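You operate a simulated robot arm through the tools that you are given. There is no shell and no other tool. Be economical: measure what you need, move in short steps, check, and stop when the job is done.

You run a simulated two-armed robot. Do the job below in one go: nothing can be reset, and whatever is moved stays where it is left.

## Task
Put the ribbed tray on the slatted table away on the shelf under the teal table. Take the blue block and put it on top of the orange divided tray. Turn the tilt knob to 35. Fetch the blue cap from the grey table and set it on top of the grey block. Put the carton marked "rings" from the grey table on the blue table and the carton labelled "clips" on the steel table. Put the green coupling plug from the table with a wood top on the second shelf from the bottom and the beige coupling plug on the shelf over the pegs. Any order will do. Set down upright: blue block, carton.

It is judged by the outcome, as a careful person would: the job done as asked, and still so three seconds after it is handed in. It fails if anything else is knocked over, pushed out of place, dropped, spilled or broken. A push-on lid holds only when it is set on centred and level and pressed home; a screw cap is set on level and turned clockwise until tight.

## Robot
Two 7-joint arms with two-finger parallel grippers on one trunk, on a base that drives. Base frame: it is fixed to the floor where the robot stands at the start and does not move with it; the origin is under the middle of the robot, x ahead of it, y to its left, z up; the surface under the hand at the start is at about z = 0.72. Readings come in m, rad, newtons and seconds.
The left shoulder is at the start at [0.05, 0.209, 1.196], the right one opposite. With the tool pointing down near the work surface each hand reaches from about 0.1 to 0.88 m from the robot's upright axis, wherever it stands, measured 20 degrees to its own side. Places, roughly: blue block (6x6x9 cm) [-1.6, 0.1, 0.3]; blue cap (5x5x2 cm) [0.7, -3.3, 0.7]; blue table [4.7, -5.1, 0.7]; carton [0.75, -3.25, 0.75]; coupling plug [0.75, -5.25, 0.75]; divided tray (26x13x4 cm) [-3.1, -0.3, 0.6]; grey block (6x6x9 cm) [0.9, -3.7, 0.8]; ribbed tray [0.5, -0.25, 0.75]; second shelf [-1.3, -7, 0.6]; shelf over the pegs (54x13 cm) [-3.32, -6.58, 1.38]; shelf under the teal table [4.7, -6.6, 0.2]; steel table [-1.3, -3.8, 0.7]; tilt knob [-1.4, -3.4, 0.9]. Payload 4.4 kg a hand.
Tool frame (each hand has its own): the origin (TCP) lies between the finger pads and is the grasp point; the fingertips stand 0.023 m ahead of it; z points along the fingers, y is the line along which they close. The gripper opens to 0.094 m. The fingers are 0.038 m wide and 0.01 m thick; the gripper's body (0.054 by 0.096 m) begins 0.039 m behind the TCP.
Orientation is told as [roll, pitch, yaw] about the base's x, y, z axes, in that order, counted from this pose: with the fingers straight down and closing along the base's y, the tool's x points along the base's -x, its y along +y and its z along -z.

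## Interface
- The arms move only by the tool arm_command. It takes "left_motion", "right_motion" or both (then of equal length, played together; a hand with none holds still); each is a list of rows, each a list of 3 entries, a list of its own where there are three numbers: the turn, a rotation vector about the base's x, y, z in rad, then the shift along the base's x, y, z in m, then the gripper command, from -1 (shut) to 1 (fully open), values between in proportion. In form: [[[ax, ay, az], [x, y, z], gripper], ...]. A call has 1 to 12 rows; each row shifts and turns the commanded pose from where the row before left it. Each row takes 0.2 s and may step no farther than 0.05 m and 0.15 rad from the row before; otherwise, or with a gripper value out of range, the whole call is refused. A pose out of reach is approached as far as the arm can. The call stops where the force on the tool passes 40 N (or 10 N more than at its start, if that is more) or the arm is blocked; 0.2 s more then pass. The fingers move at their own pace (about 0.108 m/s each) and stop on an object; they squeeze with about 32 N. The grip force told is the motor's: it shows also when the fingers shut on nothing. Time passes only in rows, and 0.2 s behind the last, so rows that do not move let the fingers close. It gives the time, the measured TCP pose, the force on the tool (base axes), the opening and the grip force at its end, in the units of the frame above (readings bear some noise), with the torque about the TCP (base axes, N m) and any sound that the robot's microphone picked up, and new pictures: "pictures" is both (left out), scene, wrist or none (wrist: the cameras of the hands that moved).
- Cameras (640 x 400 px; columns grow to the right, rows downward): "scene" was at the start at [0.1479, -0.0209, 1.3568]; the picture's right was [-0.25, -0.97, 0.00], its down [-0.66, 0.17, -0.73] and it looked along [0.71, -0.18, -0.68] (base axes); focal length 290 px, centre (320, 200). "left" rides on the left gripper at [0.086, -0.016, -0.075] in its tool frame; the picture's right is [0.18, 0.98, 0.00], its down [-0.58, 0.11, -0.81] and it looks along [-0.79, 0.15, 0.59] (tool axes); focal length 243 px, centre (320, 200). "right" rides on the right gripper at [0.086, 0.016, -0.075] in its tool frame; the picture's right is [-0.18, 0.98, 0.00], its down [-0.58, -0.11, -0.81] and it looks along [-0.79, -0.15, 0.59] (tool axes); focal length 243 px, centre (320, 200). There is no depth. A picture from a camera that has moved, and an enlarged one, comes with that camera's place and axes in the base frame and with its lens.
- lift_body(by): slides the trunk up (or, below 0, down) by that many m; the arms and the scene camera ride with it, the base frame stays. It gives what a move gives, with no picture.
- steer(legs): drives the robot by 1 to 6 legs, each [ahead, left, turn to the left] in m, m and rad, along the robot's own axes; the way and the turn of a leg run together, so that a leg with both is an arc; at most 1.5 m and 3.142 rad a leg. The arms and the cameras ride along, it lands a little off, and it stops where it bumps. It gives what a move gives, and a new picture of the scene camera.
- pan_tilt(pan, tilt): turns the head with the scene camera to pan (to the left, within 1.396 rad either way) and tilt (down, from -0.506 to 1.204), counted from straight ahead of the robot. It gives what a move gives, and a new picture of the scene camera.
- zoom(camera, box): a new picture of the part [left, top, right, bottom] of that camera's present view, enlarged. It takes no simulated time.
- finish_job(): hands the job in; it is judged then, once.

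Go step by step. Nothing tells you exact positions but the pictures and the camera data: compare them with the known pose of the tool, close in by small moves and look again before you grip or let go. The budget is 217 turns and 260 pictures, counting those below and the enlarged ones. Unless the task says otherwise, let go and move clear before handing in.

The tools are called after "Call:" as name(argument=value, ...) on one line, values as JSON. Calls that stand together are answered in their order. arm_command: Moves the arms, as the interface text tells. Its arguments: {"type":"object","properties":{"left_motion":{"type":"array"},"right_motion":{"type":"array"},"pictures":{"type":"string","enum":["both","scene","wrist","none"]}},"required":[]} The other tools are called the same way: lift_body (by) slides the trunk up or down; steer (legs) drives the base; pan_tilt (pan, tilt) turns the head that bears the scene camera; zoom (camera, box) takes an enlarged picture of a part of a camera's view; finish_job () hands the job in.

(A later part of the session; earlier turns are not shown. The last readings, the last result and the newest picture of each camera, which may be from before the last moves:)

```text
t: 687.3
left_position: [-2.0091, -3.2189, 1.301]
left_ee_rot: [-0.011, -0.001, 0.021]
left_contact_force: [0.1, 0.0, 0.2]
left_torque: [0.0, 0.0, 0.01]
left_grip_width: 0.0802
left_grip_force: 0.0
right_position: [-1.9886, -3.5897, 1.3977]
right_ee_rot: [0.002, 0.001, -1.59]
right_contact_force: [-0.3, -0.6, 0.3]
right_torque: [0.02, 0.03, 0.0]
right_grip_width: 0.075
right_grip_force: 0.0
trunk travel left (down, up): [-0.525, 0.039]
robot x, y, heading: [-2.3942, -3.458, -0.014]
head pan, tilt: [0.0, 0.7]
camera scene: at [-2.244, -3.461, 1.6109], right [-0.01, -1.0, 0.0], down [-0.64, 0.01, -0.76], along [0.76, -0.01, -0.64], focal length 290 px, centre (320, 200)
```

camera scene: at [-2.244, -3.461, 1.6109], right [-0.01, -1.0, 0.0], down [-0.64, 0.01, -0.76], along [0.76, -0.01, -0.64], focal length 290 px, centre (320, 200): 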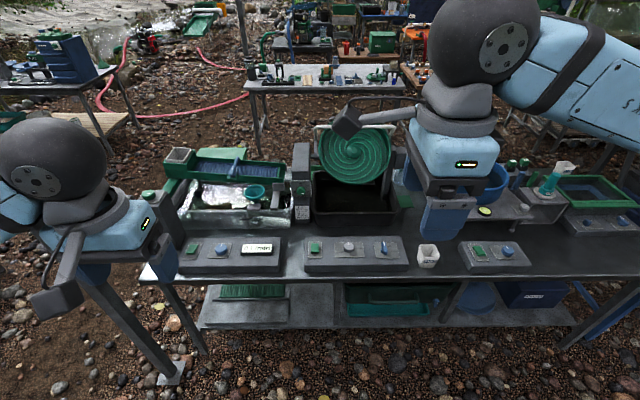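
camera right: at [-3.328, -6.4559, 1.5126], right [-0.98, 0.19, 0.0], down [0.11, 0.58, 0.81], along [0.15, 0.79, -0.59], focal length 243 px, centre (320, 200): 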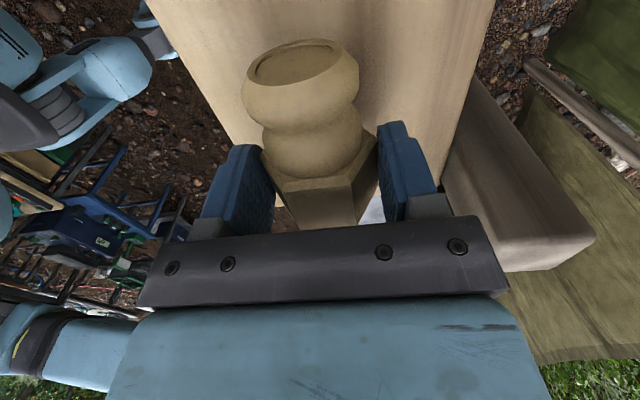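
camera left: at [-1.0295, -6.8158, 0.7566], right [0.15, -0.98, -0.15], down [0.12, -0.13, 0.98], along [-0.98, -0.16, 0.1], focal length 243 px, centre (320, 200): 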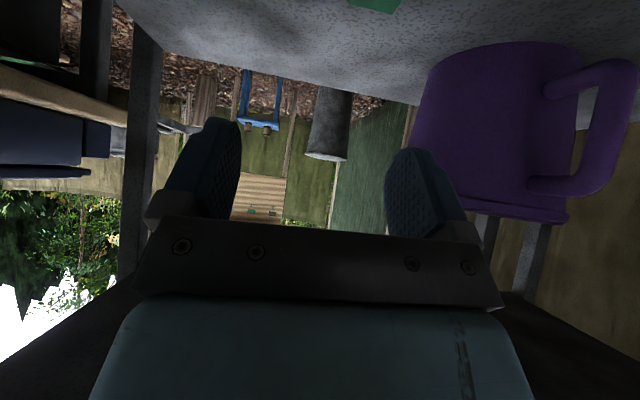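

Here are the control panels and the spiral wheel. I zoom to find the tilt knob.

Call:
zoom(camera="scene", box=[260, 130, 420, 230])

Call:
zoom(camera="scene", box=[170, 220, 430, 290])

```text
4.00 times, centred on (340, 180) of scene
camera zoom: at [-2.244, -3.461, 1.6109], right [-0.01, -1.0, 0.0], down [-0.64, 0.01, -0.76], along [0.76, -0.01, -0.64], focal length 1161 px, centre (240, 280)
```

zoom: 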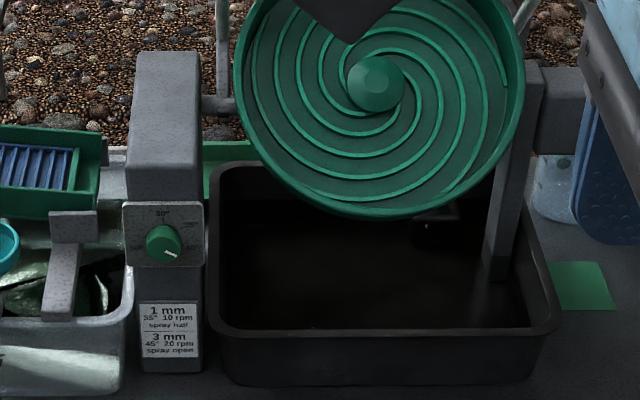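

```text
2.46 times, centred on (300, 255) of scene
camera zoom: at [-2.244, -3.461, 1.6109], right [-0.01, -1.0, 0.0], down [-0.64, 0.01, -0.76], along [0.76, -0.01, -0.64], focal length 715 px, centre (369, 65)
```

zoom: 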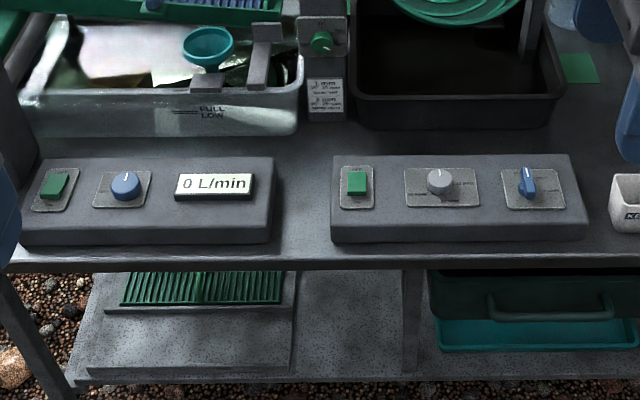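

Found it: the green knob with dial on the post's west face. I zoom in to read the scale.

Call:
zoom(camera="scene", box=[284, 174, 320, 206])

```text
12.50 times, centred on (302, 190) of scene
camera zoom: at [-2.244, -3.461, 1.6109], right [-0.01, -1.0, 0.0], down [-0.64, 0.01, -0.76], along [0.76, -0.01, -0.64], focal length 3629 px, centre (545, 325)
```

zoom: 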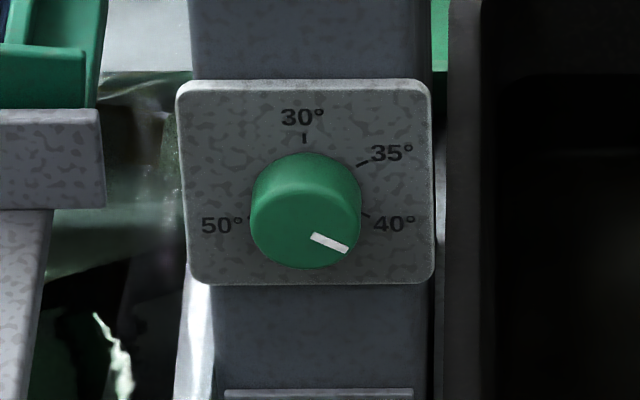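

The pointer is at 40 (dial: 30 top, 35 at 60° right, 40 at 120°), so I must turn it 60° counter-clockwise. I step nearer, lower the trunk and orient the left hand horizontally.

Call:
steer(legs=[[0.18, -0.08, 0.014]])

Call:
lift_body(by=-0.25)

Call:
arm_command(left_motion=[[[0, 0, 0.14], [0, -0.01, 0.01], 0.2], [[0, 0, 0.14], [0, -0.01, 0.01], 0.2], [[0, 0, 0.14], [0, -0.01, 0.01], 0.2], [[0, 0, 0.14], [0, -0.01, 0.01], 0.2], [[0, 0, 0.14], [0, -0.01, 0.01], 0.2], [[0, 0, 0.14], [0, -0.01, 0], 0.2], [[0, 0, 0.14], [0, -0.01, 0], 0.2], [[0, 0, 0.14], [0, -0.01, 0], 0.2], [[0, 0, 0.14], [0, -0.01, 0], 0.2], [[0, 0, 0.14], [0, 0, 0], 0.2], [[0, 0, 0.14], [0, 0, 0], 0.2], [[0, 0, 0], [0, 0, 0], 0.2]], pictures="none")

Call:
arm_command(left_motion=[[[0, -0.143, 0], [0, 0, 0], 0.2], [[0, -0.143, 0], [0, 0, 0], 0.2], [[0, -0.143, 0], [0, 0, 0], 0.2], [[0, -0.143, 0], [0, 0, 0], 0.2], [[0, -0.143, 0], [0, 0, 0], 0.2], [[0, -0.143, 0], [0, 0, 0], 0.2], [[0, -0.143, 0], [0, 0, 0], 0.2], [[0, -0.143, 0], [0, 0, 0], 0.2], [[0, -0.143, 0], [0, 0, 0], 0.2], [[0, -0.143, 0], [0, 0, 0], 0.2], [[0, -0.141, 0], [0, 0, 0], 0.2], [[0, 0, 0], [0, 0, 0], 0.2]], pictures="scene")

```text
t: 688.9
left_position: [-1.8366, -3.2917, 1.3012]
left_ee_rot: [-0.01, -0.002, 0.036]
left_contact_force: [-0.8, 0.3, -0.8]
left_torque: [0.02, -0.02, 0.03]
left_grip_width: 0.0801
left_grip_force: 0.1
right_position: [-1.8109, -3.661, 1.3985]
right_ee_rot: [0.003, 0.0, -1.571]
right_contact_force: [-0.1, -0.2, -0.8]
right_torque: [0.01, -0.02, -0.01]
right_grip_width: 0.0754
right_grip_force: 0.1
trunk travel left (down, up): [-0.525, 0.039]
robot x, y, heading: [-2.219, -3.5377, 0.005]
head pan, tilt: [0.0, 0.7]
camera scene: at [-2.0681, -3.5373, 1.6112], right [0.0, -1.0, 0.0], down [-0.64, 0.0, -0.77], along [0.77, 0.0, -0.64], focal length 290 px, centre (320, 200)
```

scene: 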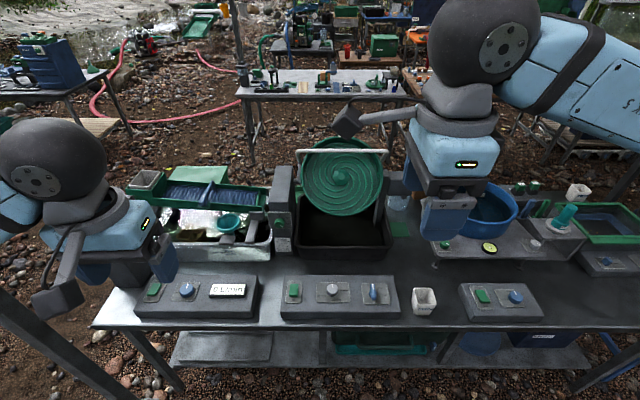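

```text
t: 691.4
left_position: [-1.8364, -3.2921, 1.0509]
left_ee_rot: [-0.011, -0.002, 0.037]
left_contact_force: [0.6, -0.3, 0.5]
left_torque: [-0.01, -0.02, 0.01]
left_grip_width: 0.0801
left_grip_force: 0.1
right_position: [-1.8083, -3.6628, 1.1487]
right_ee_rot: [0.001, 0.0, -1.569]
right_contact_force: [-0.2, -0.1, 0.3]
right_torque: [-0.04, 0.0, 0.01]
right_grip_width: 0.0753
right_grip_force: 0.1
trunk travel left (down, up): [-0.275, 0.289]
robot x, y, heading: [-2.2215, -3.5342, 0.007]
head pan, tilt: [0.0, 0.7]
```

```text
t: 694.0
left_position: [-1.8402, -3.3904, 1.1023]
left_ee_rot: [-0.015, -0.014, 1.362]
left_contact_force: [-0.2, -0.5, -0.2]
left_torque: [0.02, 0.01, 0.02]
left_grip_width: 0.0562
left_grip_force: 0.0
left hand out of reach, approached as far as the arm can: row 10, 11
right_position: [-1.8092, -3.6613, 1.1477]
right_ee_rot: [0.002, 0.0, -1.572]
right_contact_force: [0.2, 0.0, 0.2]
right_torque: [0.02, 0.01, -0.01]
right_grip_width: 0.0753
right_grip_force: 0.1
trunk travel left (down, up): [-0.275, 0.289]
robot x, y, heading: [-2.2162, -3.5403, 0.002]
head pan, tilt: [0.0, 0.7]
```

```text
t: 696.6
left_position: [-1.7521, -3.3943, 1.2252]
left_ee_rot: [-1.05, -0.279, 1.395]
left_contact_force: [-0.6, 0.0, -0.5]
left_torque: [0.04, 0.01, -0.01]
left_grip_width: 0.0563
left_grip_force: 0.0
left hand out of reach, approached as far as the arm can: row 3, 4, 5, 6, 7, 8, 9
right_position: [-1.8114, -3.6627, 1.1482]
right_ee_rot: [0.003, 0.001, -1.571]
right_contact_force: [-0.3, -0.9, -0.1]
right_torque: [0.01, -0.04, 0.03]
right_grip_width: 0.0752
right_grip_force: 0.1
trunk travel left (down, up): [-0.275, 0.289]
robot x, y, heading: [-2.2237, -3.5387, 0.003]
head pan, tilt: [0.0, 0.7]
camera scene: at [-2.0688, -3.538, 1.3613], right [0.0, -1.0, 0.0], down [-0.64, 0.0, -0.77], along [0.77, 0.0, -0.64], focal length 290 px, centre (320, 200)
```

scene: 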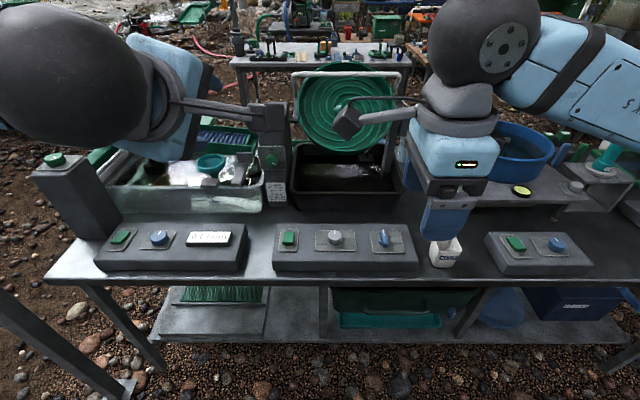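

The horizontal pose needs a bit more distance from the body; I complete the rotation while advancing towards the knob.

Call:
arm_command(left_motion=[[[-0.0634, -0.098, 0.02], [0.03, 0, -0.03], 0.2], [[-0.0634, -0.098, 0.02], [0.03, 0, -0.035], 0.2], [[-0.0634, -0.098, 0.02], [0.03, 0, -0.035], 0.2], [[-0.0634, -0.098, 0.02], [0.03, 0, -0.035], 0.2], [[-0.0634, -0.098, 0.02], [0.03, 0, -0.035], 0.2], [[0, 0, 0], [0, 0, -0.035], 0.2], [[0, 0, 0], [0, 0, 0], 0.2]], pictures="both")

```text
t: 698.2
left_position: [-1.6021, -3.3949, 1.0185]
left_ee_rot: [-1.567, -0.001, 1.57]
left_contact_force: [0.0, 0.3, 0.1]
left_torque: [0.01, -0.03, 0.01]
left_grip_width: 0.0567
left_grip_force: 0.0
right_position: [-1.809, -3.662, 1.1474]
right_ee_rot: [0.001, -0.001, -1.571]
right_contact_force: [-0.5, 0.2, 0.2]
right_torque: [-0.01, 0.0, -0.01]
right_grip_width: 0.075
right_grip_force: 0.0
trunk travel left (down, up): [-0.275, 0.289]
robot x, y, heading: [-2.2174, -3.5374, 0.007]
head pan, tilt: [0.0, 0.7]
camera scene: at [-2.0663, -3.5379, 1.3609], right [0.0, -1.0, 0.0], down [-0.64, 0.0, -0.76], along [0.76, 0.0, -0.64], focal length 290 px, centre (320, 200)
camera left: at [-1.6754, -3.4801, 1.0351], right [0.0, -0.18, -0.98], down [-0.81, 0.58, -0.11], along [0.59, 0.79, -0.15], focal length 243 px, centre (320, 200)
```

scene: 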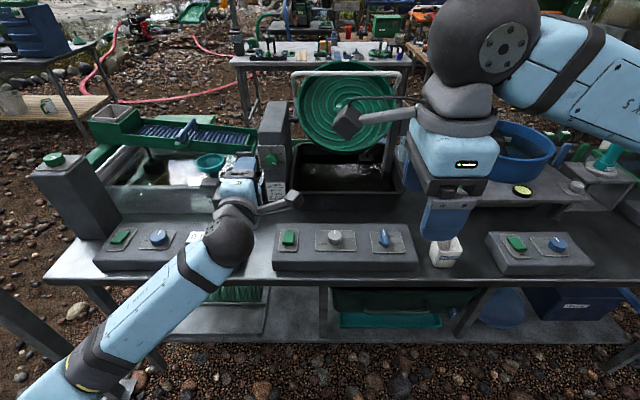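
left: 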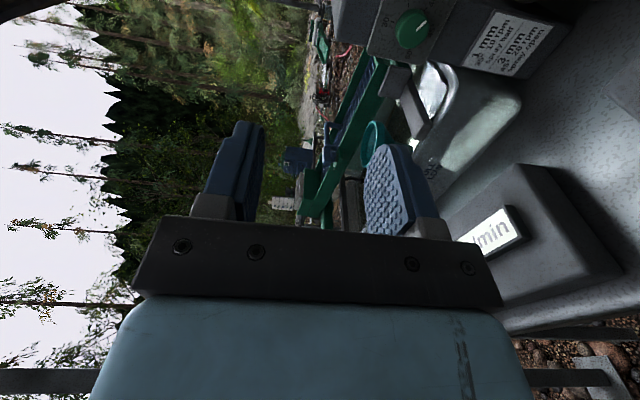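

Two sight lines put the knob at about [-1.36,-3.395,0.918]. I move to just in front of it and check.

Call:
arm_command(left_motion=[[[0, 0, 0], [0.03, 0, -0.035], 0.2], [[0, 0, 0], [0.03, 0, -0.035], 0.2], [[0, 0, 0], [0.04, 0, -0.029], 0.2], [[0, 0, 0], [0.04, 0, 0], 0.2], [[0, 0, 0], [0, 0, 0], 0.2]], pictures="both")

Call:
zoom(camera="scene", box=[220, 120, 320, 210])

```text
t: 699.2
left_position: [-1.4663, -3.2999, 0.8959]
left_ee_rot: [-1.559, -0.181, 1.631]
left_contact_force: [-0.2, 0.2, 0.0]
left_torque: [-0.01, 0.03, 0.0]
left_grip_width: 0.0563
left_grip_force: 0.0
right_position: [-1.8091, -3.6609, 1.149]
right_ee_rot: [0.001, 0.001, -1.571]
right_contact_force: [-0.2, -0.1, -1.3]
right_torque: [0.04, -0.03, 0.02]
right_grip_width: 0.0752
right_grip_force: 0.2
trunk travel left (down, up): [-0.275, 0.289]
robot x, y, heading: [-2.2168, -3.5395, 0.004]
head pan, tilt: [0.0, 0.7]
stopped in row 5 (left hand): the arm was blocked; the commanded pose is now the measured one
camera scene: at [-2.0667, -3.5386, 1.3629], right [0.0, -1.0, 0.0], down [-0.64, 0.0, -0.77], along [0.77, 0.0, -0.64], focal length 290 px, centre (320, 200)
camera left: at [-1.5351, -3.3911, 0.8976], right [-0.01, 0.0, -1.0], down [-0.84, 0.54, 0.01], along [0.54, 0.84, -0.01], focal length 243 px, centre (320, 200)
```

scene: 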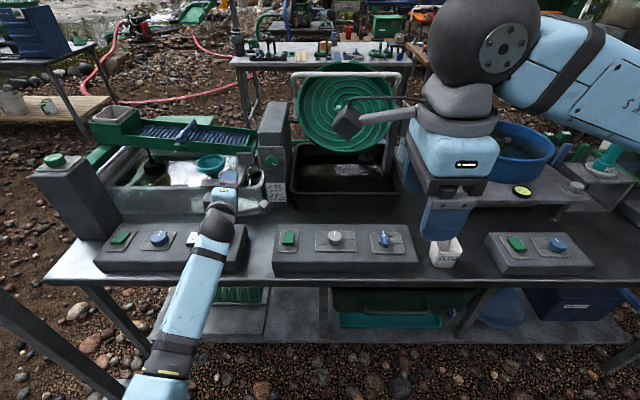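
left: 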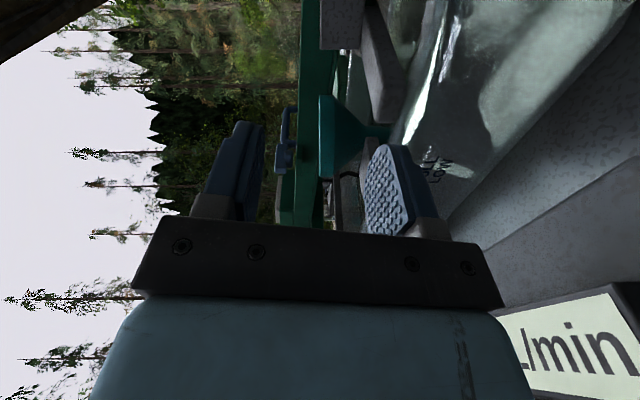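

```text
4.44 times, centred on (270, 165) of scene
camera zoom: at [-2.0667, -3.5386, 1.3629], right [0.0, -1.0, 0.0], down [-0.64, 0.0, -0.77], along [0.77, 0.0, -0.64], focal length 1290 px, centre (542, 356)
```

zoom: 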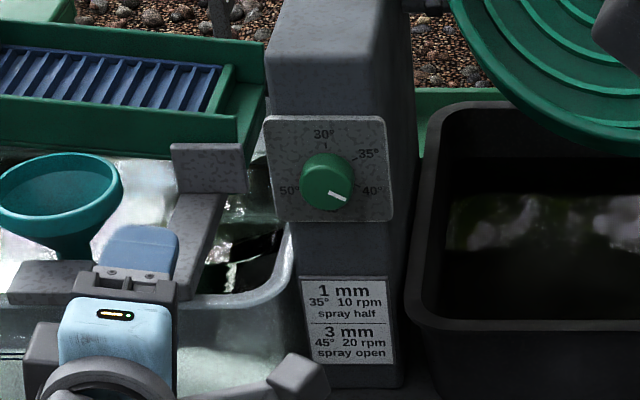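

The forearm comes low over the control panel and is blocked. I retreat upward, raise the trunk so the arm comes in from above, and try again.

Call:
arm_command(left_motion=[[[-0.04, 0, -0.015], [-0.025, -0.015, 0.03], 0.2], [[-0.04, 0, -0.015], [-0.03, -0.02, 0.03], 0.2], [[-0.05, 0, -0.015], [-0.03, -0.03, 0.02], 0.2], [[-0.05, 0, -0.015], [-0.03, -0.03, 0.02], 0.2], [[0, 0, 0], [-0.02, 0, 0.02], 0.2], [[0, 0, 0], [0, 0, 0], 0.2]], pictures="none")

Call:
lift_body(by=0.25)

Call:
arm_command(left_motion=[[[0, 0, 0], [0, 0, 0], 0.2]], pictures="scene")

```text
t: 700.2
left_position: [-1.5342, -3.3101, 1.0653]
left_ee_rot: [-1.729, -0.224, 1.656]
left_contact_force: [-0.4, 0.8, -0.7]
left_torque: [0.0, -0.06, 0.0]
left_grip_width: 0.0565
left_grip_force: 0.1
right_position: [-1.8087, -3.6612, 1.1447]
right_ee_rot: [0.001, 0.002, -1.569]
right_contact_force: [-0.1, 0.5, -0.5]
right_torque: [0.02, -0.01, 0.01]
right_grip_width: 0.0749
right_grip_force: 0.0
trunk travel left (down, up): [-0.275, 0.289]
robot x, y, heading: [-2.2172, -3.5355, 0.007]
head pan, tilt: [0.0, 0.7]
stopped in row 4 (left hand): the arm was blocked; the commanded pose is now the measured one
```

```text
t: 702.8
left_position: [-1.5351, -3.3106, 1.3164]
left_ee_rot: [-1.726, -0.224, 1.656]
left_contact_force: [0.2, -0.1, 0.4]
left_torque: [0.02, 0.01, -0.01]
left_grip_width: 0.0563
left_grip_force: 0.0
right_position: [-1.8101, -3.6619, 1.3973]
right_ee_rot: [0.003, 0.0, -1.572]
right_contact_force: [0.3, -0.3, 0.1]
right_torque: [0.0, 0.01, 0.02]
right_grip_width: 0.0751
right_grip_force: 0.0
trunk travel left (down, up): [-0.525, 0.039]
robot x, y, heading: [-2.2208, -3.5385, 0.005]
head pan, tilt: [0.0, 0.7]
```

```text
t: 703.2
left_position: [-1.5351, -3.3105, 1.3158]
left_ee_rot: [-1.728, -0.222, 1.655]
left_contact_force: [0.1, 0.4, -0.5]
left_torque: [-0.02, 0.0, 0.02]
left_grip_width: 0.0562
left_grip_force: 0.1
right_position: [-1.8093, -3.6617, 1.3984]
right_ee_rot: [0.002, 0.001, -1.57]
right_contact_force: [0.6, -0.7, -0.7]
right_torque: [0.03, 0.04, 0.05]
right_grip_width: 0.0751
right_grip_force: 0.0
trunk travel left (down, up): [-0.525, 0.039]
robot x, y, heading: [-2.2215, -3.5383, 0.008]
head pan, tilt: [0.0, 0.7]
camera scene: at [-2.0667, -3.5377, 1.6109], right [0.0, -1.0, 0.0], down [-0.64, 0.0, -0.77], along [0.77, 0.0, -0.64], focal length 290 px, centre (320, 200)
```

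scene: 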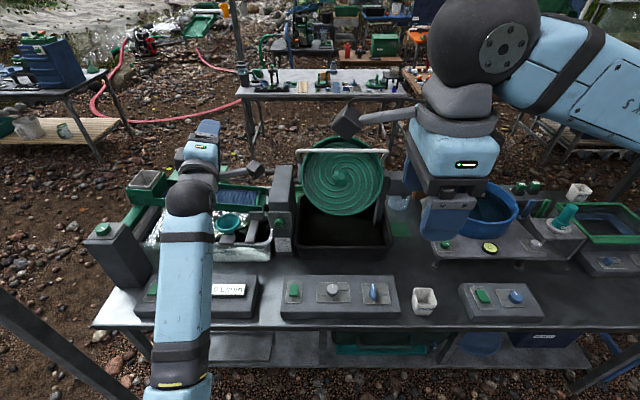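

I'll use the right arm instead, which is in a good configuration. I shift the base left and a bit ahead, and pitch the right hand horizontal in front of the knob.

Call:
steer(legs=[[0.1, 0.29, 0]])

Call:
arm_command(right_motion=[[[0, -0.143, 0], [0.0218, -0.0023, -0.0318], 0.2], [[0, -0.143, 0], [0.0218, -0.0023, -0.0318], 0.2], [[0, -0.143, 0], [0.0218, -0.0023, -0.0318], 0.2], [[0, -0.143, 0], [0.0218, -0.0023, -0.0318], 0.2], [[0, -0.143, 0], [0.0218, -0.0023, -0.0318], 0.2], [[0, -0.143, 0], [0.0218, -0.0023, -0.0318], 0.2], [[0, -0.143, 0], [0.0218, -0.0023, -0.0318], 0.2], [[0, -0.143, 0], [0.0218, -0.0023, -0.0318], 0.2], [[0, -0.143, 0], [0.0218, -0.0023, -0.0318], 0.2], [[0, -0.143, 0], [0.0218, -0.0023, -0.0318], 0.2], [[0, -0.141, 0], [0.0218, -0.0023, -0.0318], 0.2], [[0, 0, 0], [0, 0, 0], 0.2]], pictures="both")

```text
t: 706.3
left_position: [-1.4384, -3.028, 1.3155]
left_ee_rot: [-1.729, -0.224, 1.655]
left_contact_force: [0.3, 0.2, 0.7]
left_torque: [0.0, -0.02, 0.03]
left_grip_width: 0.0565
left_grip_force: 0.1
right_position: [-1.7126, -3.3779, 1.3991]
right_ee_rot: [0.002, -0.001, -1.57]
right_contact_force: [0.7, -0.7, 0.5]
right_torque: [0.0, 0.03, 0.0]
right_grip_width: 0.0754
right_grip_force: 0.1
trunk travel left (down, up): [-0.525, 0.039]
robot x, y, heading: [-2.123, -3.2512, 0.004]
head pan, tilt: [0.0, 0.7]
camera scene: at [-1.9702, -3.2545, 1.6109], right [0.01, -1.0, 0.0], down [-0.64, 0.0, -0.77], along [0.77, 0.0, -0.64], focal length 290 px, centre (320, 200)
```

scene: 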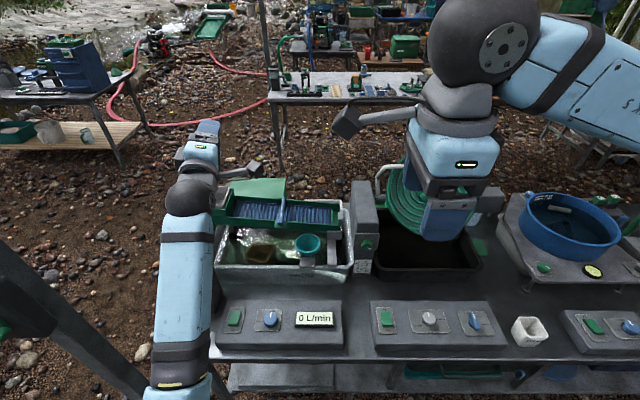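

```text
t: 708.9
left_position: [-1.4387, -3.0281, 1.3165]
left_ee_rot: [-1.729, -0.226, 1.654]
left_contact_force: [0.1, 1.0, -0.1]
left_torque: [0.02, 0.04, 0.02]
left_grip_width: 0.0564
left_grip_force: 0.1
right_position: [-1.4917, -3.2452, 1.1589]
right_ee_rot: [1.553, 0.002, -1.603]
right_contact_force: [0.0, 0.7, 0.3]
right_torque: [-0.02, 0.01, -0.03]
right_grip_width: 0.0563
right_grip_force: 0.1
right hand out of reach, approached as far as the arm can: row 8, 9, 10, 11
trunk travel left (down, up): [-0.525, 0.039]
robot x, y, heading: [-2.1238, -3.2541, 0.007]
head pan, tilt: [0.0, 0.7]
camera scene: at [-1.97, -3.2572, 1.611], right [0.0, -1.0, 0.0], down [-0.64, 0.0, -0.76], along [0.76, 0.01, -0.64], focal length 290 px, centre (320, 200)
camera right: at [-1.5635, -3.157, 1.1759], right [0.01, -0.19, 0.98], down [-0.83, -0.55, -0.09], along [0.56, -0.81, -0.16], focal length 243 px, centre (320, 200)
```

scene: 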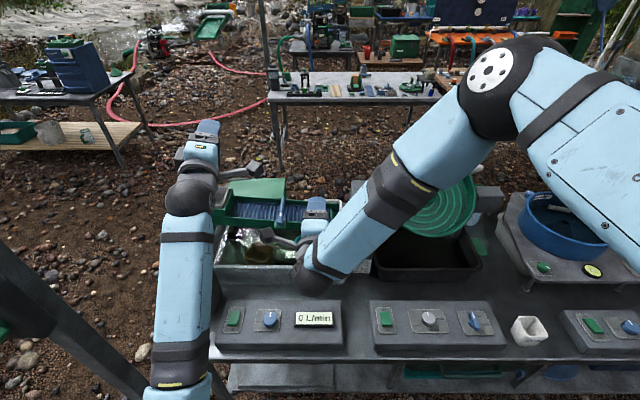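
right: 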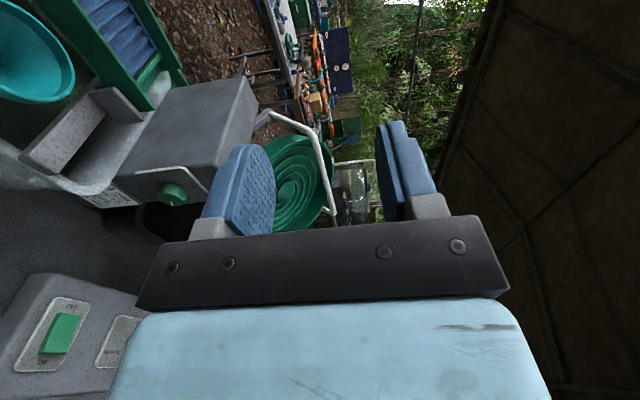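

The right hand is horizontal now and the knob position is confirmed at about [-1.365,-3.395,0.917]. I slide in front of it.

Call:
arm_command(right_motion=[[[0, 0, 0.016], [0.0, -0.0375, -0.02], 0.2], [[0, 0, 0.016], [0.0, -0.0375, -0.02], 0.2], [[0, 0, 0], [0.0, -0.0375, -0.02], 0.2], [[0, 0, 0], [0.005, -0.0375, -0.02], 0.2], [[0, 0, 0], [0.005, 0, -0.04], 0.2], [[0, 0, 0], [0.005, 0, -0.04], 0.2], [[0, 0, 0], [0.005, 0, -0.04], 0.2], [[0, 0, 0], [0.005, 0, -0.041], 0.2], [[0, 0, 0], [0, 0, 0], 0.2]], pictures="both")

```text
t: 710.9
left_position: [-1.4387, -3.0268, 1.3156]
left_ee_rot: [-1.728, -0.222, 1.657]
left_contact_force: [0.3, 0.3, -0.1]
left_torque: [0.0, 0.05, 0.0]
left_grip_width: 0.0563
left_grip_force: 0.1
right_position: [-1.5419, -3.1756, 1.1082]
right_ee_rot: [1.561, 0.0, -1.552]
right_contact_force: [-0.7, -0.5, 0.3]
right_torque: [-0.02, -0.05, 0.03]
right_grip_width: 0.0565
right_grip_force: 0.0
right hand out of reach, approached as far as the arm can: row 1, 2, 3, 4, 5, 6, 7, 8
trunk travel left (down, up): [-0.525, 0.039]
robot x, y, heading: [-2.1222, -3.2541, 0.001]
head pan, tilt: [0.0, 0.7]
camera scene: at [-1.9703, -3.2548, 1.611], right [0.01, -1.0, 0.0], down [-0.64, 0.0, -0.77], along [0.77, 0.0, -0.64], focal length 290 px, centre (320, 200)
camera right: at [-1.6182, -3.0896, 1.124], right [0.01, -0.18, 0.98], down [-0.8, -0.6, -0.1], along [0.6, -0.78, -0.15], focal length 243 px, centre (320, 200)
```

scene: 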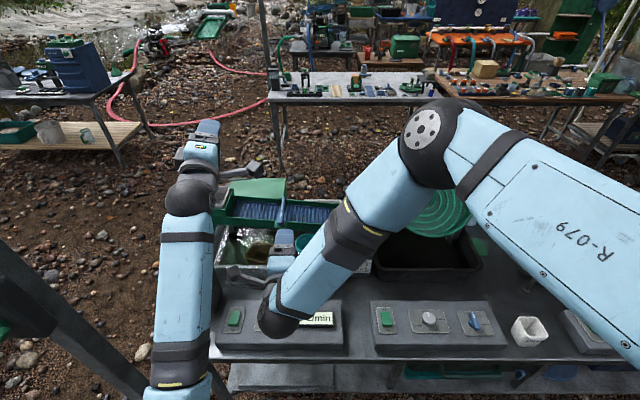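
right: 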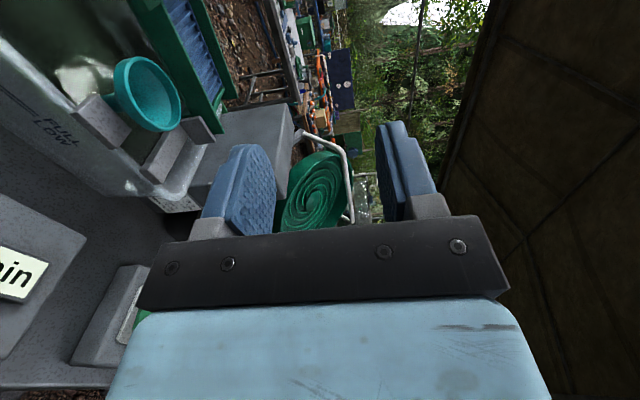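

The wrist needs a more extended arm. I back the base 0.2 m, lower the trunk a little, and then reach forward to the knob.

Call:
steer(legs=[[-0.2, 0, 0]])

Call:
lift_body(by=-0.12)

Call:
arm_command(right_motion=[[[0, 0, 0], [0.03, -0.0275, 0], 0.2], [[0, 0, 0], [0.03, -0.0275, 0], 0.2], [[0, 0, 0], [0.03, -0.0275, 0], 0.2], [[0, 0, 0], [0.03, -0.0275, 0], 0.2], [[0, 0, 0], [0.03, -0.0275, 0], 0.2], [[0, 0, 0], [0.03, -0.0275, 0], 0.2], [[0, 0, 0], [0.03, -0.0275, 0], 0.2], [[0, 0, 0], [0.03, -0.0275, 0], 0.2], [[0, 0, 0], [0, 0, 0], 0.2]], pictures="both")

```text
t: 712.5
left_position: [-1.6441, -3.0259, 1.3158]
left_ee_rot: [-1.727, -0.222, 1.66]
left_contact_force: [0.0, 0.9, 0.0]
left_torque: [-0.04, 0.01, 0.01]
left_grip_width: 0.0567
left_grip_force: 0.1
right_position: [-1.7479, -3.1745, 1.1075]
right_ee_rot: [1.56, -0.001, -1.549]
right_contact_force: [0.3, -0.4, 0.4]
right_torque: [0.0, -0.02, 0.02]
right_grip_width: 0.0565
right_grip_force: 0.0
trunk travel left (down, up): [-0.525, 0.039]
robot x, y, heading: [-2.3277, -3.2549, 0.005]
head pan, tilt: [0.0, 0.7]
camera scene: at [-2.1749, -3.2551, 1.6108], right [0.01, -1.0, 0.0], down [-0.64, -0.01, -0.76], along [0.76, 0.01, -0.64], focal length 290 px, centre (320, 200)
```

scene: 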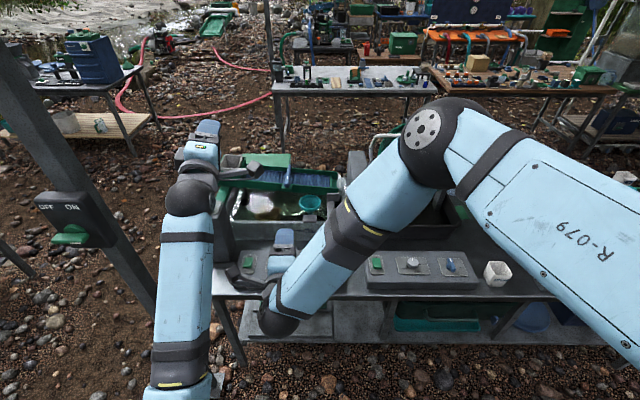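

```text
t: 714.0
left_position: [-1.6456, -3.0264, 1.1955]
left_ee_rot: [-1.728, -0.225, 1.659]
left_contact_force: [-0.8, 0.2, 0.2]
left_torque: [0.01, 0.01, 0.01]
left_grip_width: 0.0565
left_grip_force: 0.0
right_position: [-1.7464, -3.1741, 0.9875]
right_ee_rot: [1.562, -0.001, -1.548]
right_contact_force: [-0.3, 0.3, -0.3]
right_torque: [0.04, 0.02, 0.0]
right_grip_width: 0.0563
right_grip_force: 0.1
trunk travel left (down, up): [-0.405, 0.159]
robot x, y, heading: [-2.3295, -3.2576, 0.008]
head pan, tilt: [0.0, 0.7]
```

```text
t: 716.0
left_position: [-1.6453, -3.0246, 1.1974]
left_ee_rot: [-1.727, -0.222, 1.658]
left_contact_force: [-0.1, -0.5, -0.2]
left_torque: [-0.02, -0.01, 0.01]
left_grip_width: 0.0562
left_grip_force: 0.1
right_position: [-1.5513, -3.2472, 1.1171]
right_ee_rot: [1.545, -0.002, -1.569]
right_contact_force: [-0.4, 0.3, 0.1]
right_torque: [-0.03, -0.05, -0.02]
right_grip_width: 0.0562
right_grip_force: 0.1
right hand out of reach, approached as far as the arm can: row 1, 2, 3, 4, 5, 6, 7, 8
trunk travel left (down, up): [-0.405, 0.159]
robot x, y, heading: [-2.3273, -3.2559, 0.006]
head pan, tilt: [0.0, 0.7]
camera scene: at [-2.1757, -3.2548, 1.491], right [0.01, -1.0, 0.0], down [-0.64, -0.01, -0.77], along [0.77, 0.01, -0.64], focal length 290 px, centre (320, 200)
camera right: at [-1.6267, -3.1599, 1.1342], right [0.02, -0.18, 0.98], down [-0.81, -0.58, -0.09], along [0.59, -0.79, -0.16], focal length 243 px, centre (320, 200)
```

scene: 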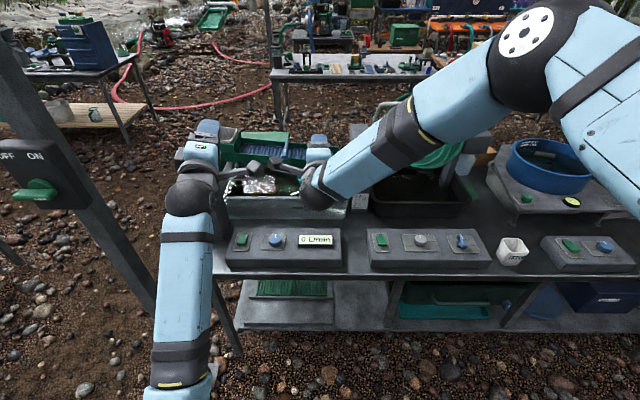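
right: 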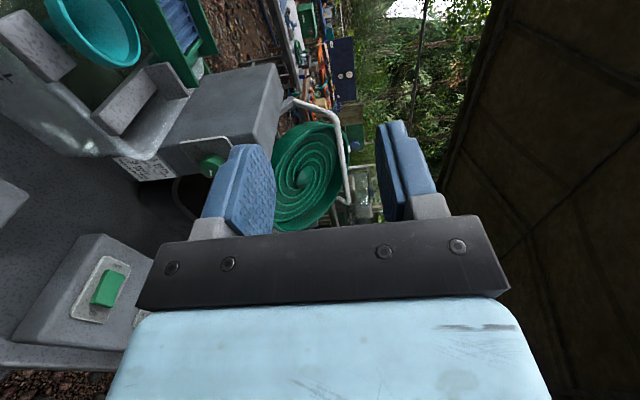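

The pose works but the arm can't go lower by itself, so I will move the body instead. First I bring the left hand up out of the way.

Call:
arm_command(left_motion=[[[0, 0.1, 0], [-0.01, 0, 0.03], 0.5], [[0, 0.14, 0], [-0.01, 0, 0.03], 0.5], [[0, 0.14, 0], [-0.01, 0, 0.03], 0.5], [[0, 0.14, 0], [-0.01, 0, 0.03], 0.5], [[0, 0.14, 0], [-0.01, 0, 0.03], 0.5], [[0, 0.14, 0], [-0.01, 0, 0.03], 0.5], [[0, 0.14, 0], [-0.01, 0.01, 0.03], 0.5], [[0, 0.14, 0], [-0.01, 0.01, 0.02], 0.5], [[0, 0.14, 0], [0, 0.02, 0.02], 0.5], [[0, 0.14, 0], [0, 0.02, 0.02], 0.5], [[0, 0.1, 0], [0, 0.02, 0.02], 0.5], [[0, 0, 0], [0, 0, 0], 0.5]], pictures="scene")

```text
t: 718.6
left_position: [-1.6024, -2.9048, 1.4411]
left_ee_rot: [-0.244, -0.109, 1.356]
left_contact_force: [-0.2, 0.2, -0.1]
left_torque: [0.0, 0.0, 0.04]
left_grip_width: 0.0705
left_grip_force: 0.0
left hand out of reach, approached as far as the arm can: row 7, 8, 9, 10
right_position: [-1.5525, -3.2475, 1.117]
right_ee_rot: [1.547, -0.001, -1.569]
right_contact_force: [0.3, 0.2, 0.1]
right_torque: [0.0, -0.03, 0.04]
right_grip_width: 0.0565
right_grip_force: 0.1
trunk travel left (down, up): [-0.405, 0.159]
robot x, y, heading: [-2.331, -3.254, 0.012]
head pan, tilt: [0.0, 0.7]
camera scene: at [-2.1752, -3.2553, 1.4909], right [0.01, -1.0, 0.0], down [-0.64, -0.01, -0.76], along [0.76, 0.01, -0.64], focal length 290 px, centre (320, 200)
```

scene: 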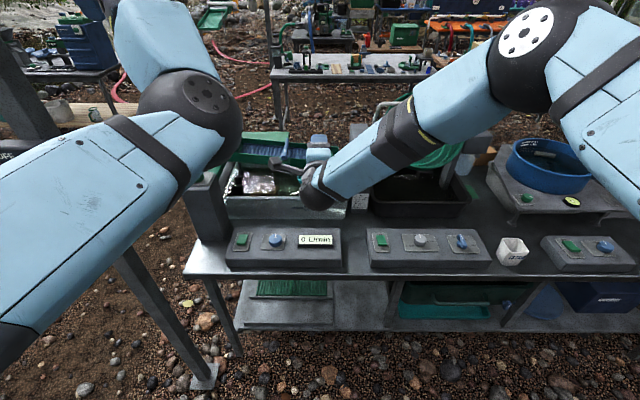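

Now shift the body: right 0.148 m and down 0.2 m, leaving the hand in front of the knob.

Call:
steer(legs=[[0, -0.148, -0.008]])

Call:
lift_body(by=-0.199)

Call:
arm_command(right_motion=[[[0, 0, 0], [0, 0, 0], 0.2]], pictures="both")

```text
t: 720.5
left_position: [-1.5988, -3.0617, 1.4415]
left_ee_rot: [-0.245, -0.11, 1.349]
left_contact_force: [0.6, -0.2, -0.5]
left_torque: [0.01, -0.01, 0.02]
left_grip_width: 0.0704
left_grip_force: 0.1
right_position: [-1.551, -3.4043, 1.116]
right_ee_rot: [1.548, -0.002, -1.579]
right_contact_force: [-0.8, -0.8, 0.1]
right_torque: [0.0, -0.03, 0.01]
right_grip_width: 0.0564
right_grip_force: 0.0
trunk travel left (down, up): [-0.405, 0.159]
robot x, y, heading: [-2.33, -3.4061, -0.001]
head pan, tilt: [0.0, 0.7]
camera scene: at [-2.175, -3.4065, 1.4909], right [0.0, -1.0, 0.0], down [-0.64, 0.0, -0.76], along [0.76, 0.0, -0.64], focal length 290 px, centre (320, 200)
```

scene: 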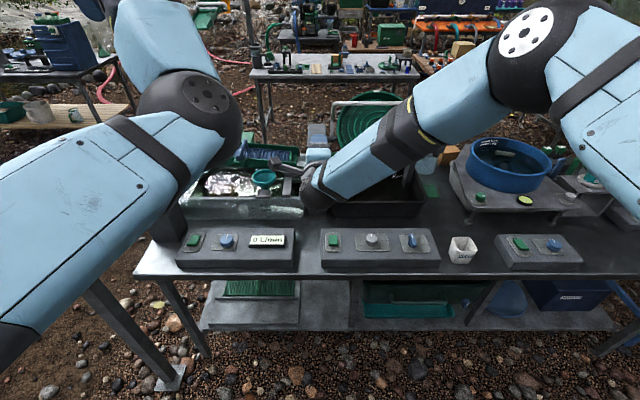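

```text
t: 722.7
left_position: [-1.5991, -3.063, 1.2425]
left_ee_rot: [-0.245, -0.11, 1.347]
left_contact_force: [-0.6, 0.7, 1.0]
left_torque: [-0.03, 0.0, -0.01]
left_grip_width: 0.0703
left_grip_force: 0.2
right_position: [-1.5513, -3.405, 0.917]
right_ee_rot: [1.546, -0.002, -1.58]
right_contact_force: [-0.4, 0.0, 1.0]
right_torque: [-0.04, 0.02, -0.03]
right_grip_width: 0.0562
right_grip_force: 0.0
trunk travel left (down, up): [-0.206, 0.358]
robot x, y, heading: [-2.3261, -3.4046, 0.001]
head pan, tilt: [0.0, 0.7]
```

```text
t: 723.1
left_position: [-1.5988, -3.0628, 1.2425]
left_ee_rot: [-0.245, -0.109, 1.347]
left_contact_force: [-0.2, -0.3, -0.4]
left_torque: [0.0, 0.0, -0.04]
left_grip_width: 0.0706
left_grip_force: 0.0
right_position: [-1.5518, -3.4055, 0.9179]
right_ee_rot: [1.546, -0.003, -1.58]
right_contact_force: [0.8, -0.2, 0.5]
right_torque: [0.03, -0.02, -0.01]
right_grip_width: 0.0564
right_grip_force: 0.0
trunk travel left (down, up): [-0.206, 0.358]
robot x, y, heading: [-2.3318, -3.406, 0.003]
head pan, tilt: [0.0, 0.7]
camera scene: at [-2.175, -3.4068, 1.292], right [0.0, -1.0, 0.0], down [-0.64, 0.0, -0.76], along [0.76, 0.0, -0.64], focal length 290 px, centre (320, 200)
camera right: at [-1.6255, -3.3168, 0.9349], right [0.02, -0.18, 0.98], down [-0.81, -0.57, -0.09], along [0.58, -0.8, -0.16], focal length 243 px, centre (320, 200)
```

scene: 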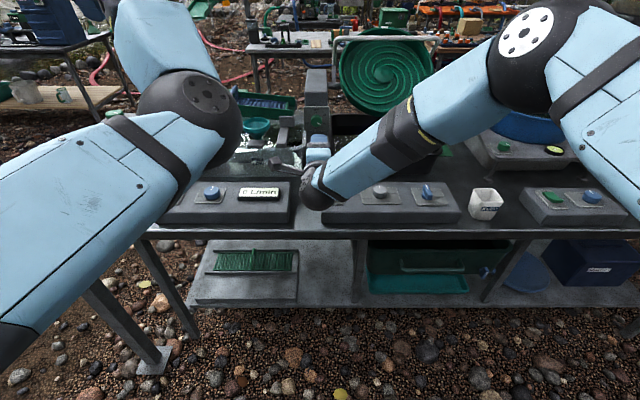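
right: 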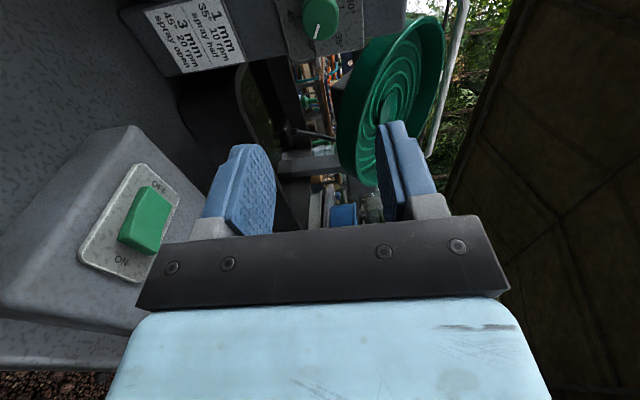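

The hand is aligned in front of the knob (needs +0.005 in y, −0.004 in z). I pre-rotate the hand +30° about its axis to have room for the turn.

Call:
arm_command(right_motion=[[[0.13, 0, 0], [0, 0.003, -0.002], 0.2], [[0.13, 0, 0], [0, 0.002, -0.002], 0.2], [[0.13, 0, 0], [0, 0, 0], 0.2], [[0.134, 0, 0], [0, 0, 0], 0.2], [[0, 0, 0], [0, 0, 0], 0.2]], pictures="wrist")

```text
t: 724.3
left_position: [-1.5995, -3.0608, 1.2428]
left_ee_rot: [-0.247, -0.111, 1.347]
left_contact_force: [0.6, 0.4, 0.5]
left_torque: [0.0, 0.0, 0.0]
left_grip_width: 0.0704
left_grip_force: 0.0
right_position: [-1.5522, -3.3986, 0.9144]
right_ee_rot: [1.537, 0.523, -1.586]
right_contact_force: [-0.6, -0.8, 0.0]
right_torque: [-0.02, 0.01, -0.01]
right_grip_width: 0.0567
right_grip_force: 0.1
trunk travel left (down, up): [-0.206, 0.358]
robot x, y, heading: [-2.329, -3.4055, -0.001]
head pan, tilt: [0.0, 0.7]
camera right: at [-1.6249, -3.3312, 0.9731], right [0.02, -0.65, 0.76], down [-0.82, -0.45, -0.36], along [0.58, -0.61, -0.54], focal length 243 px, centre (320, 200)
```

right: 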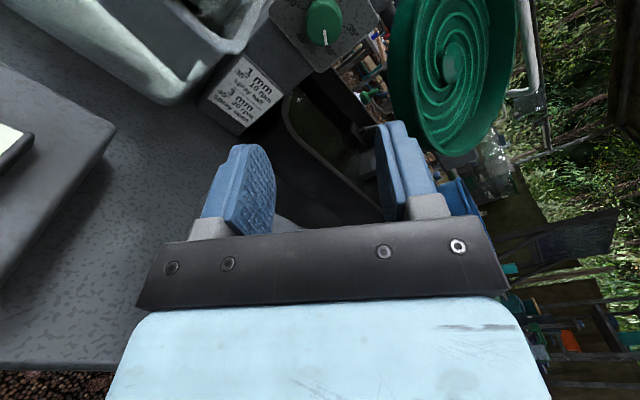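

Aligned exactly. I drive forward 0.165 m and look.

Call:
steer(legs=[[0.165, 0, 0]])

Call:
zoom(camera="right", box=[160, 0, 480, 240])

Call:
zoom(camera="scene", box=[260, 60, 400, 200])

```text
t: 725.8
left_position: [-1.4315, -3.0625, 1.2415]
left_ee_rot: [-0.245, -0.111, 1.348]
left_contact_force: [0.0, -0.4, 0.3]
left_torque: [0.0, 0.03, -0.01]
left_grip_width: 0.0705
left_grip_force: 0.0
right_position: [-1.3828, -3.3991, 0.915]
right_ee_rot: [1.535, 0.525, -1.589]
right_contact_force: [0.4, 0.1, -0.2]
right_torque: [-0.04, 0.02, -0.02]
right_grip_width: 0.0564
right_grip_force: 0.0
trunk travel left (down, up): [-0.206, 0.358]
robot x, y, heading: [-2.1586, -3.4032, -0.002]
head pan, tilt: [0.0, 0.7]
camera scene: at [-2.0059, -3.4072, 1.2918], right [0.0, -1.0, 0.0], down [-0.64, 0.0, -0.76], along [0.76, 0.0, -0.64], focal length 290 px, centre (320, 200)
```

scene: 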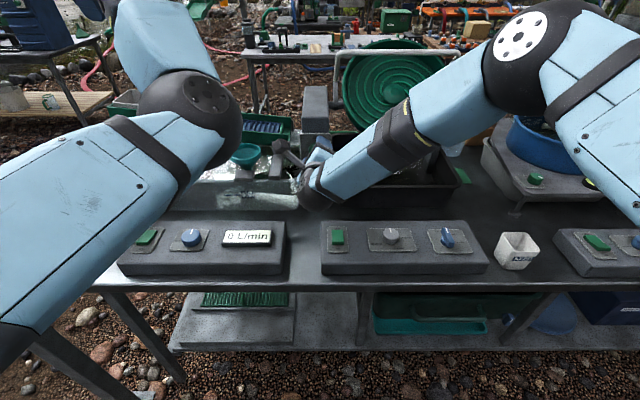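

```text
1.67 times, centred on (320, 120) of right
camera zoom: at [-1.456, -3.3319, 0.9727], right [0.02, -0.65, 0.76], down [-0.82, -0.45, -0.36], along [0.58, -0.61, -0.54], focal length 404 px, centre (320, 333)
```

zoom: 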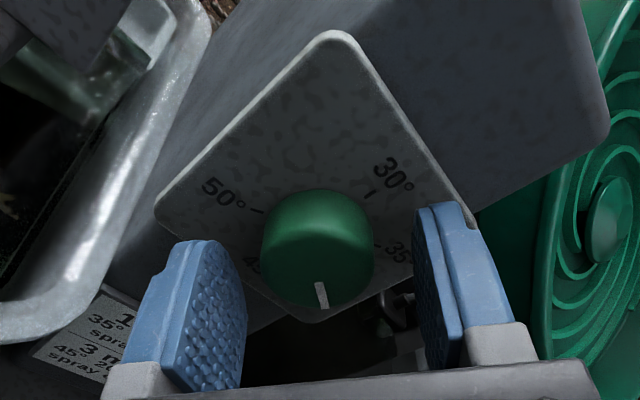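

```text
2.86 times, centred on (330, 130) of scene
camera zoom: at [-2.0059, -3.4072, 1.2918], right [0.0, -1.0, 0.0], down [-0.64, 0.0, -0.76], along [0.76, 0.0, -0.64], focal length 830 px, centre (291, 400)
```

zoom: 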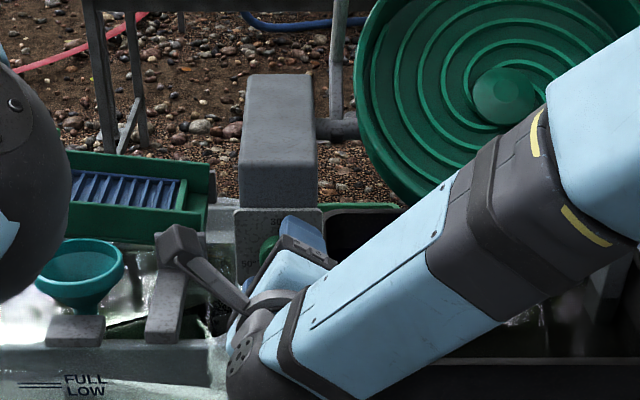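

The knob sits between the fingers. A little further in, then close on it.

Call:
arm_command(right_motion=[[[0, 0, 0], [0.007, 0, 0], 0.2], [[0, 0, 0], [0.006, 0, 0], 0.2], [[0, 0, 0], [0, 0, 0], 0.2], [[0, 0, 0], [0, 0, 0], -0.6], [[0, 0, 0], [0, 0, 0], -1], [[0, 0, 0], [0, 0, 0], -1]], pictures="none")

Call:
zoom(camera="right", box=[160, 0, 480, 240])

```text
t: 726.4
left_position: [-1.4338, -3.0648, 1.245]
left_ee_rot: [-0.247, -0.112, 1.345]
left_contact_force: [0.3, 0.8, 0.8]
left_torque: [0.0, -0.01, 0.01]
left_grip_width: 0.0705
left_grip_force: 0.1
right_position: [-1.3769, -3.3988, 0.9129]
right_ee_rot: [1.533, 0.522, -1.59]
right_contact_force: [-24.1, -6.5, 5.7]
right_torque: [0.24, -1.11, -0.28]
right_grip_width: 0.0603
right_grip_force: 4.8
trunk travel left (down, up): [-0.206, 0.358]
robot x, y, heading: [-2.1644, -3.4071, 0.0]
head pan, tilt: [0.0, 0.7]
stopped in row 3 (right hand): the force on the tool passed its limit at 44 N (the readings are from after the stop); the commanded pose is now the measured one
```

```text
1.67 times, centred on (320, 120) of right
camera zoom: at [-1.4506, -3.3312, 0.9725], right [0.03, -0.65, 0.76], down [-0.82, -0.45, -0.36], along [0.57, -0.61, -0.54], focal length 404 px, centre (320, 333)
```

zoom: 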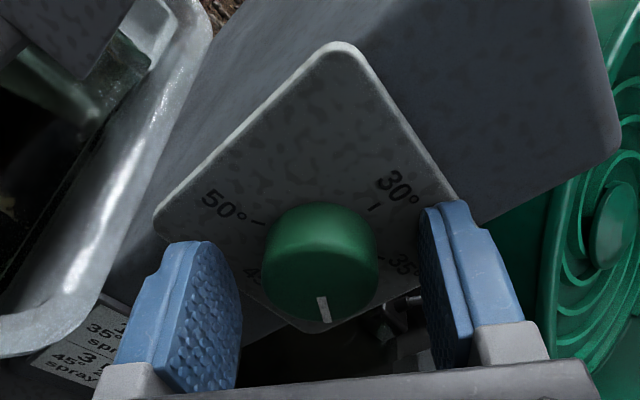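

The fingertips touch the dial plate. I ease back 3 mm and close on the knob.

Call:
arm_command(right_motion=[[[0, 0, 0], [-0.003, 0, 0.001], 0.2], [[0, 0, 0], [0, 0, 0], -0.4], [[0, 0, 0], [0, 0, 0], -1], [[0, 0, 0], [0, 0, 0], -1], [[0, 0, 0], [0, 0, 0], -1]], pictures="none")

Call:
zoom(camera="right", box=[160, 0, 480, 240])

```text
t: 727.6
left_position: [-1.4329, -3.063, 1.2438]
left_ee_rot: [-0.247, -0.108, 1.344]
left_contact_force: [-0.4, 0.1, -0.3]
left_torque: [0.01, -0.01, -0.01]
left_grip_width: 0.0705
left_grip_force: 0.0
right_position: [-1.3784, -3.3999, 0.9143]
right_ee_rot: [1.53, 0.522, -1.592]
right_contact_force: [-3.4, -3.8, 6.7]
right_torque: [0.04, -0.79, -0.48]
right_grip_width: 0.0343
right_grip_force: 44.9
trunk travel left (down, up): [-0.206, 0.358]
robot x, y, heading: [-2.162, -3.4043, -0.005]
head pan, tilt: [0.0, 0.7]
```

```text
1.67 times, centred on (320, 120) of right
camera zoom: at [-1.4508, -3.3323, 0.9725], right [0.03, -0.65, 0.76], down [-0.82, -0.45, -0.36], along [0.57, -0.61, -0.54], focal length 404 px, centre (320, 333)
```

zoom: 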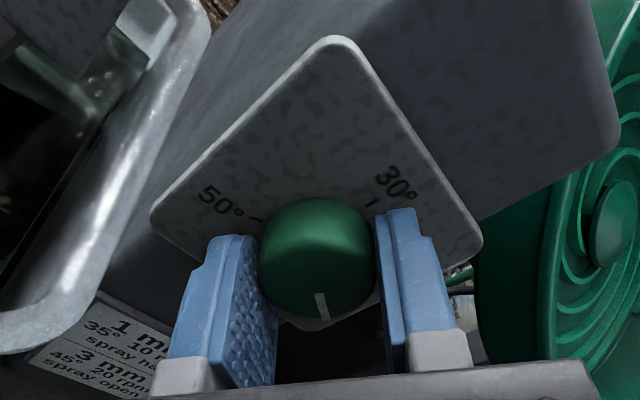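

Gripped. Now turn 60° counter-clockwise (negative about x).

Call:
arm_command(right_motion=[[[-0.105, 0, 0], [0, 0, 0], -1], [[-0.105, 0, 0], [0, 0, 0], -1], [[-0.105, 0, 0], [0, 0, 0], -1], [[-0.105, 0, 0], [0, 0, 0], -1], [[-0.105, 0, 0], [0, 0, 0], -1], [[-0.105, 0, 0], [0, 0, 0], -1], [[-0.105, 0, 0], [0, 0, 0], -1], [[-0.105, 0, 0], [0, 0, 0], -1], [[-0.105, 0, 0], [0, 0, 0], -1], [[-0.102, 0, 0], [0, 0, 0], -1], [[0, 0, 0], [0, 0, 0], -1]], pictures="wrist")

```text
t: 730.0
left_position: [-1.4333, -3.0649, 1.245]
left_ee_rot: [-0.249, -0.111, 1.348]
left_contact_force: [0.0, 0.1, 0.2]
left_torque: [0.02, 0.0, 0.03]
left_grip_width: 0.0704
left_grip_force: 0.0
right_position: [-1.3785, -3.3996, 0.9166]
right_ee_rot: [1.558, -0.525, -1.597]
right_contact_force: [12.8, -5.9, 31.1]
right_torque: [0.03, -1.03, 0.49]
right_grip_width: 0.0343
right_grip_force: 45.4
trunk travel left (down, up): [-0.206, 0.358]
robot x, y, heading: [-2.161, -3.4082, -0.005]
head pan, tilt: [0.0, 0.7]
camera right: at [-1.4505, -3.3135, 0.8876], right [0.02, 0.33, 0.94], down [-0.82, -0.53, 0.21], along [0.57, -0.78, 0.26], focal length 243 px, centre (320, 200)
```

right: 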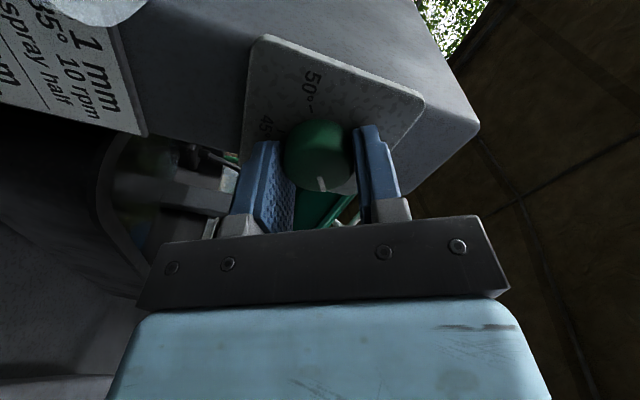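

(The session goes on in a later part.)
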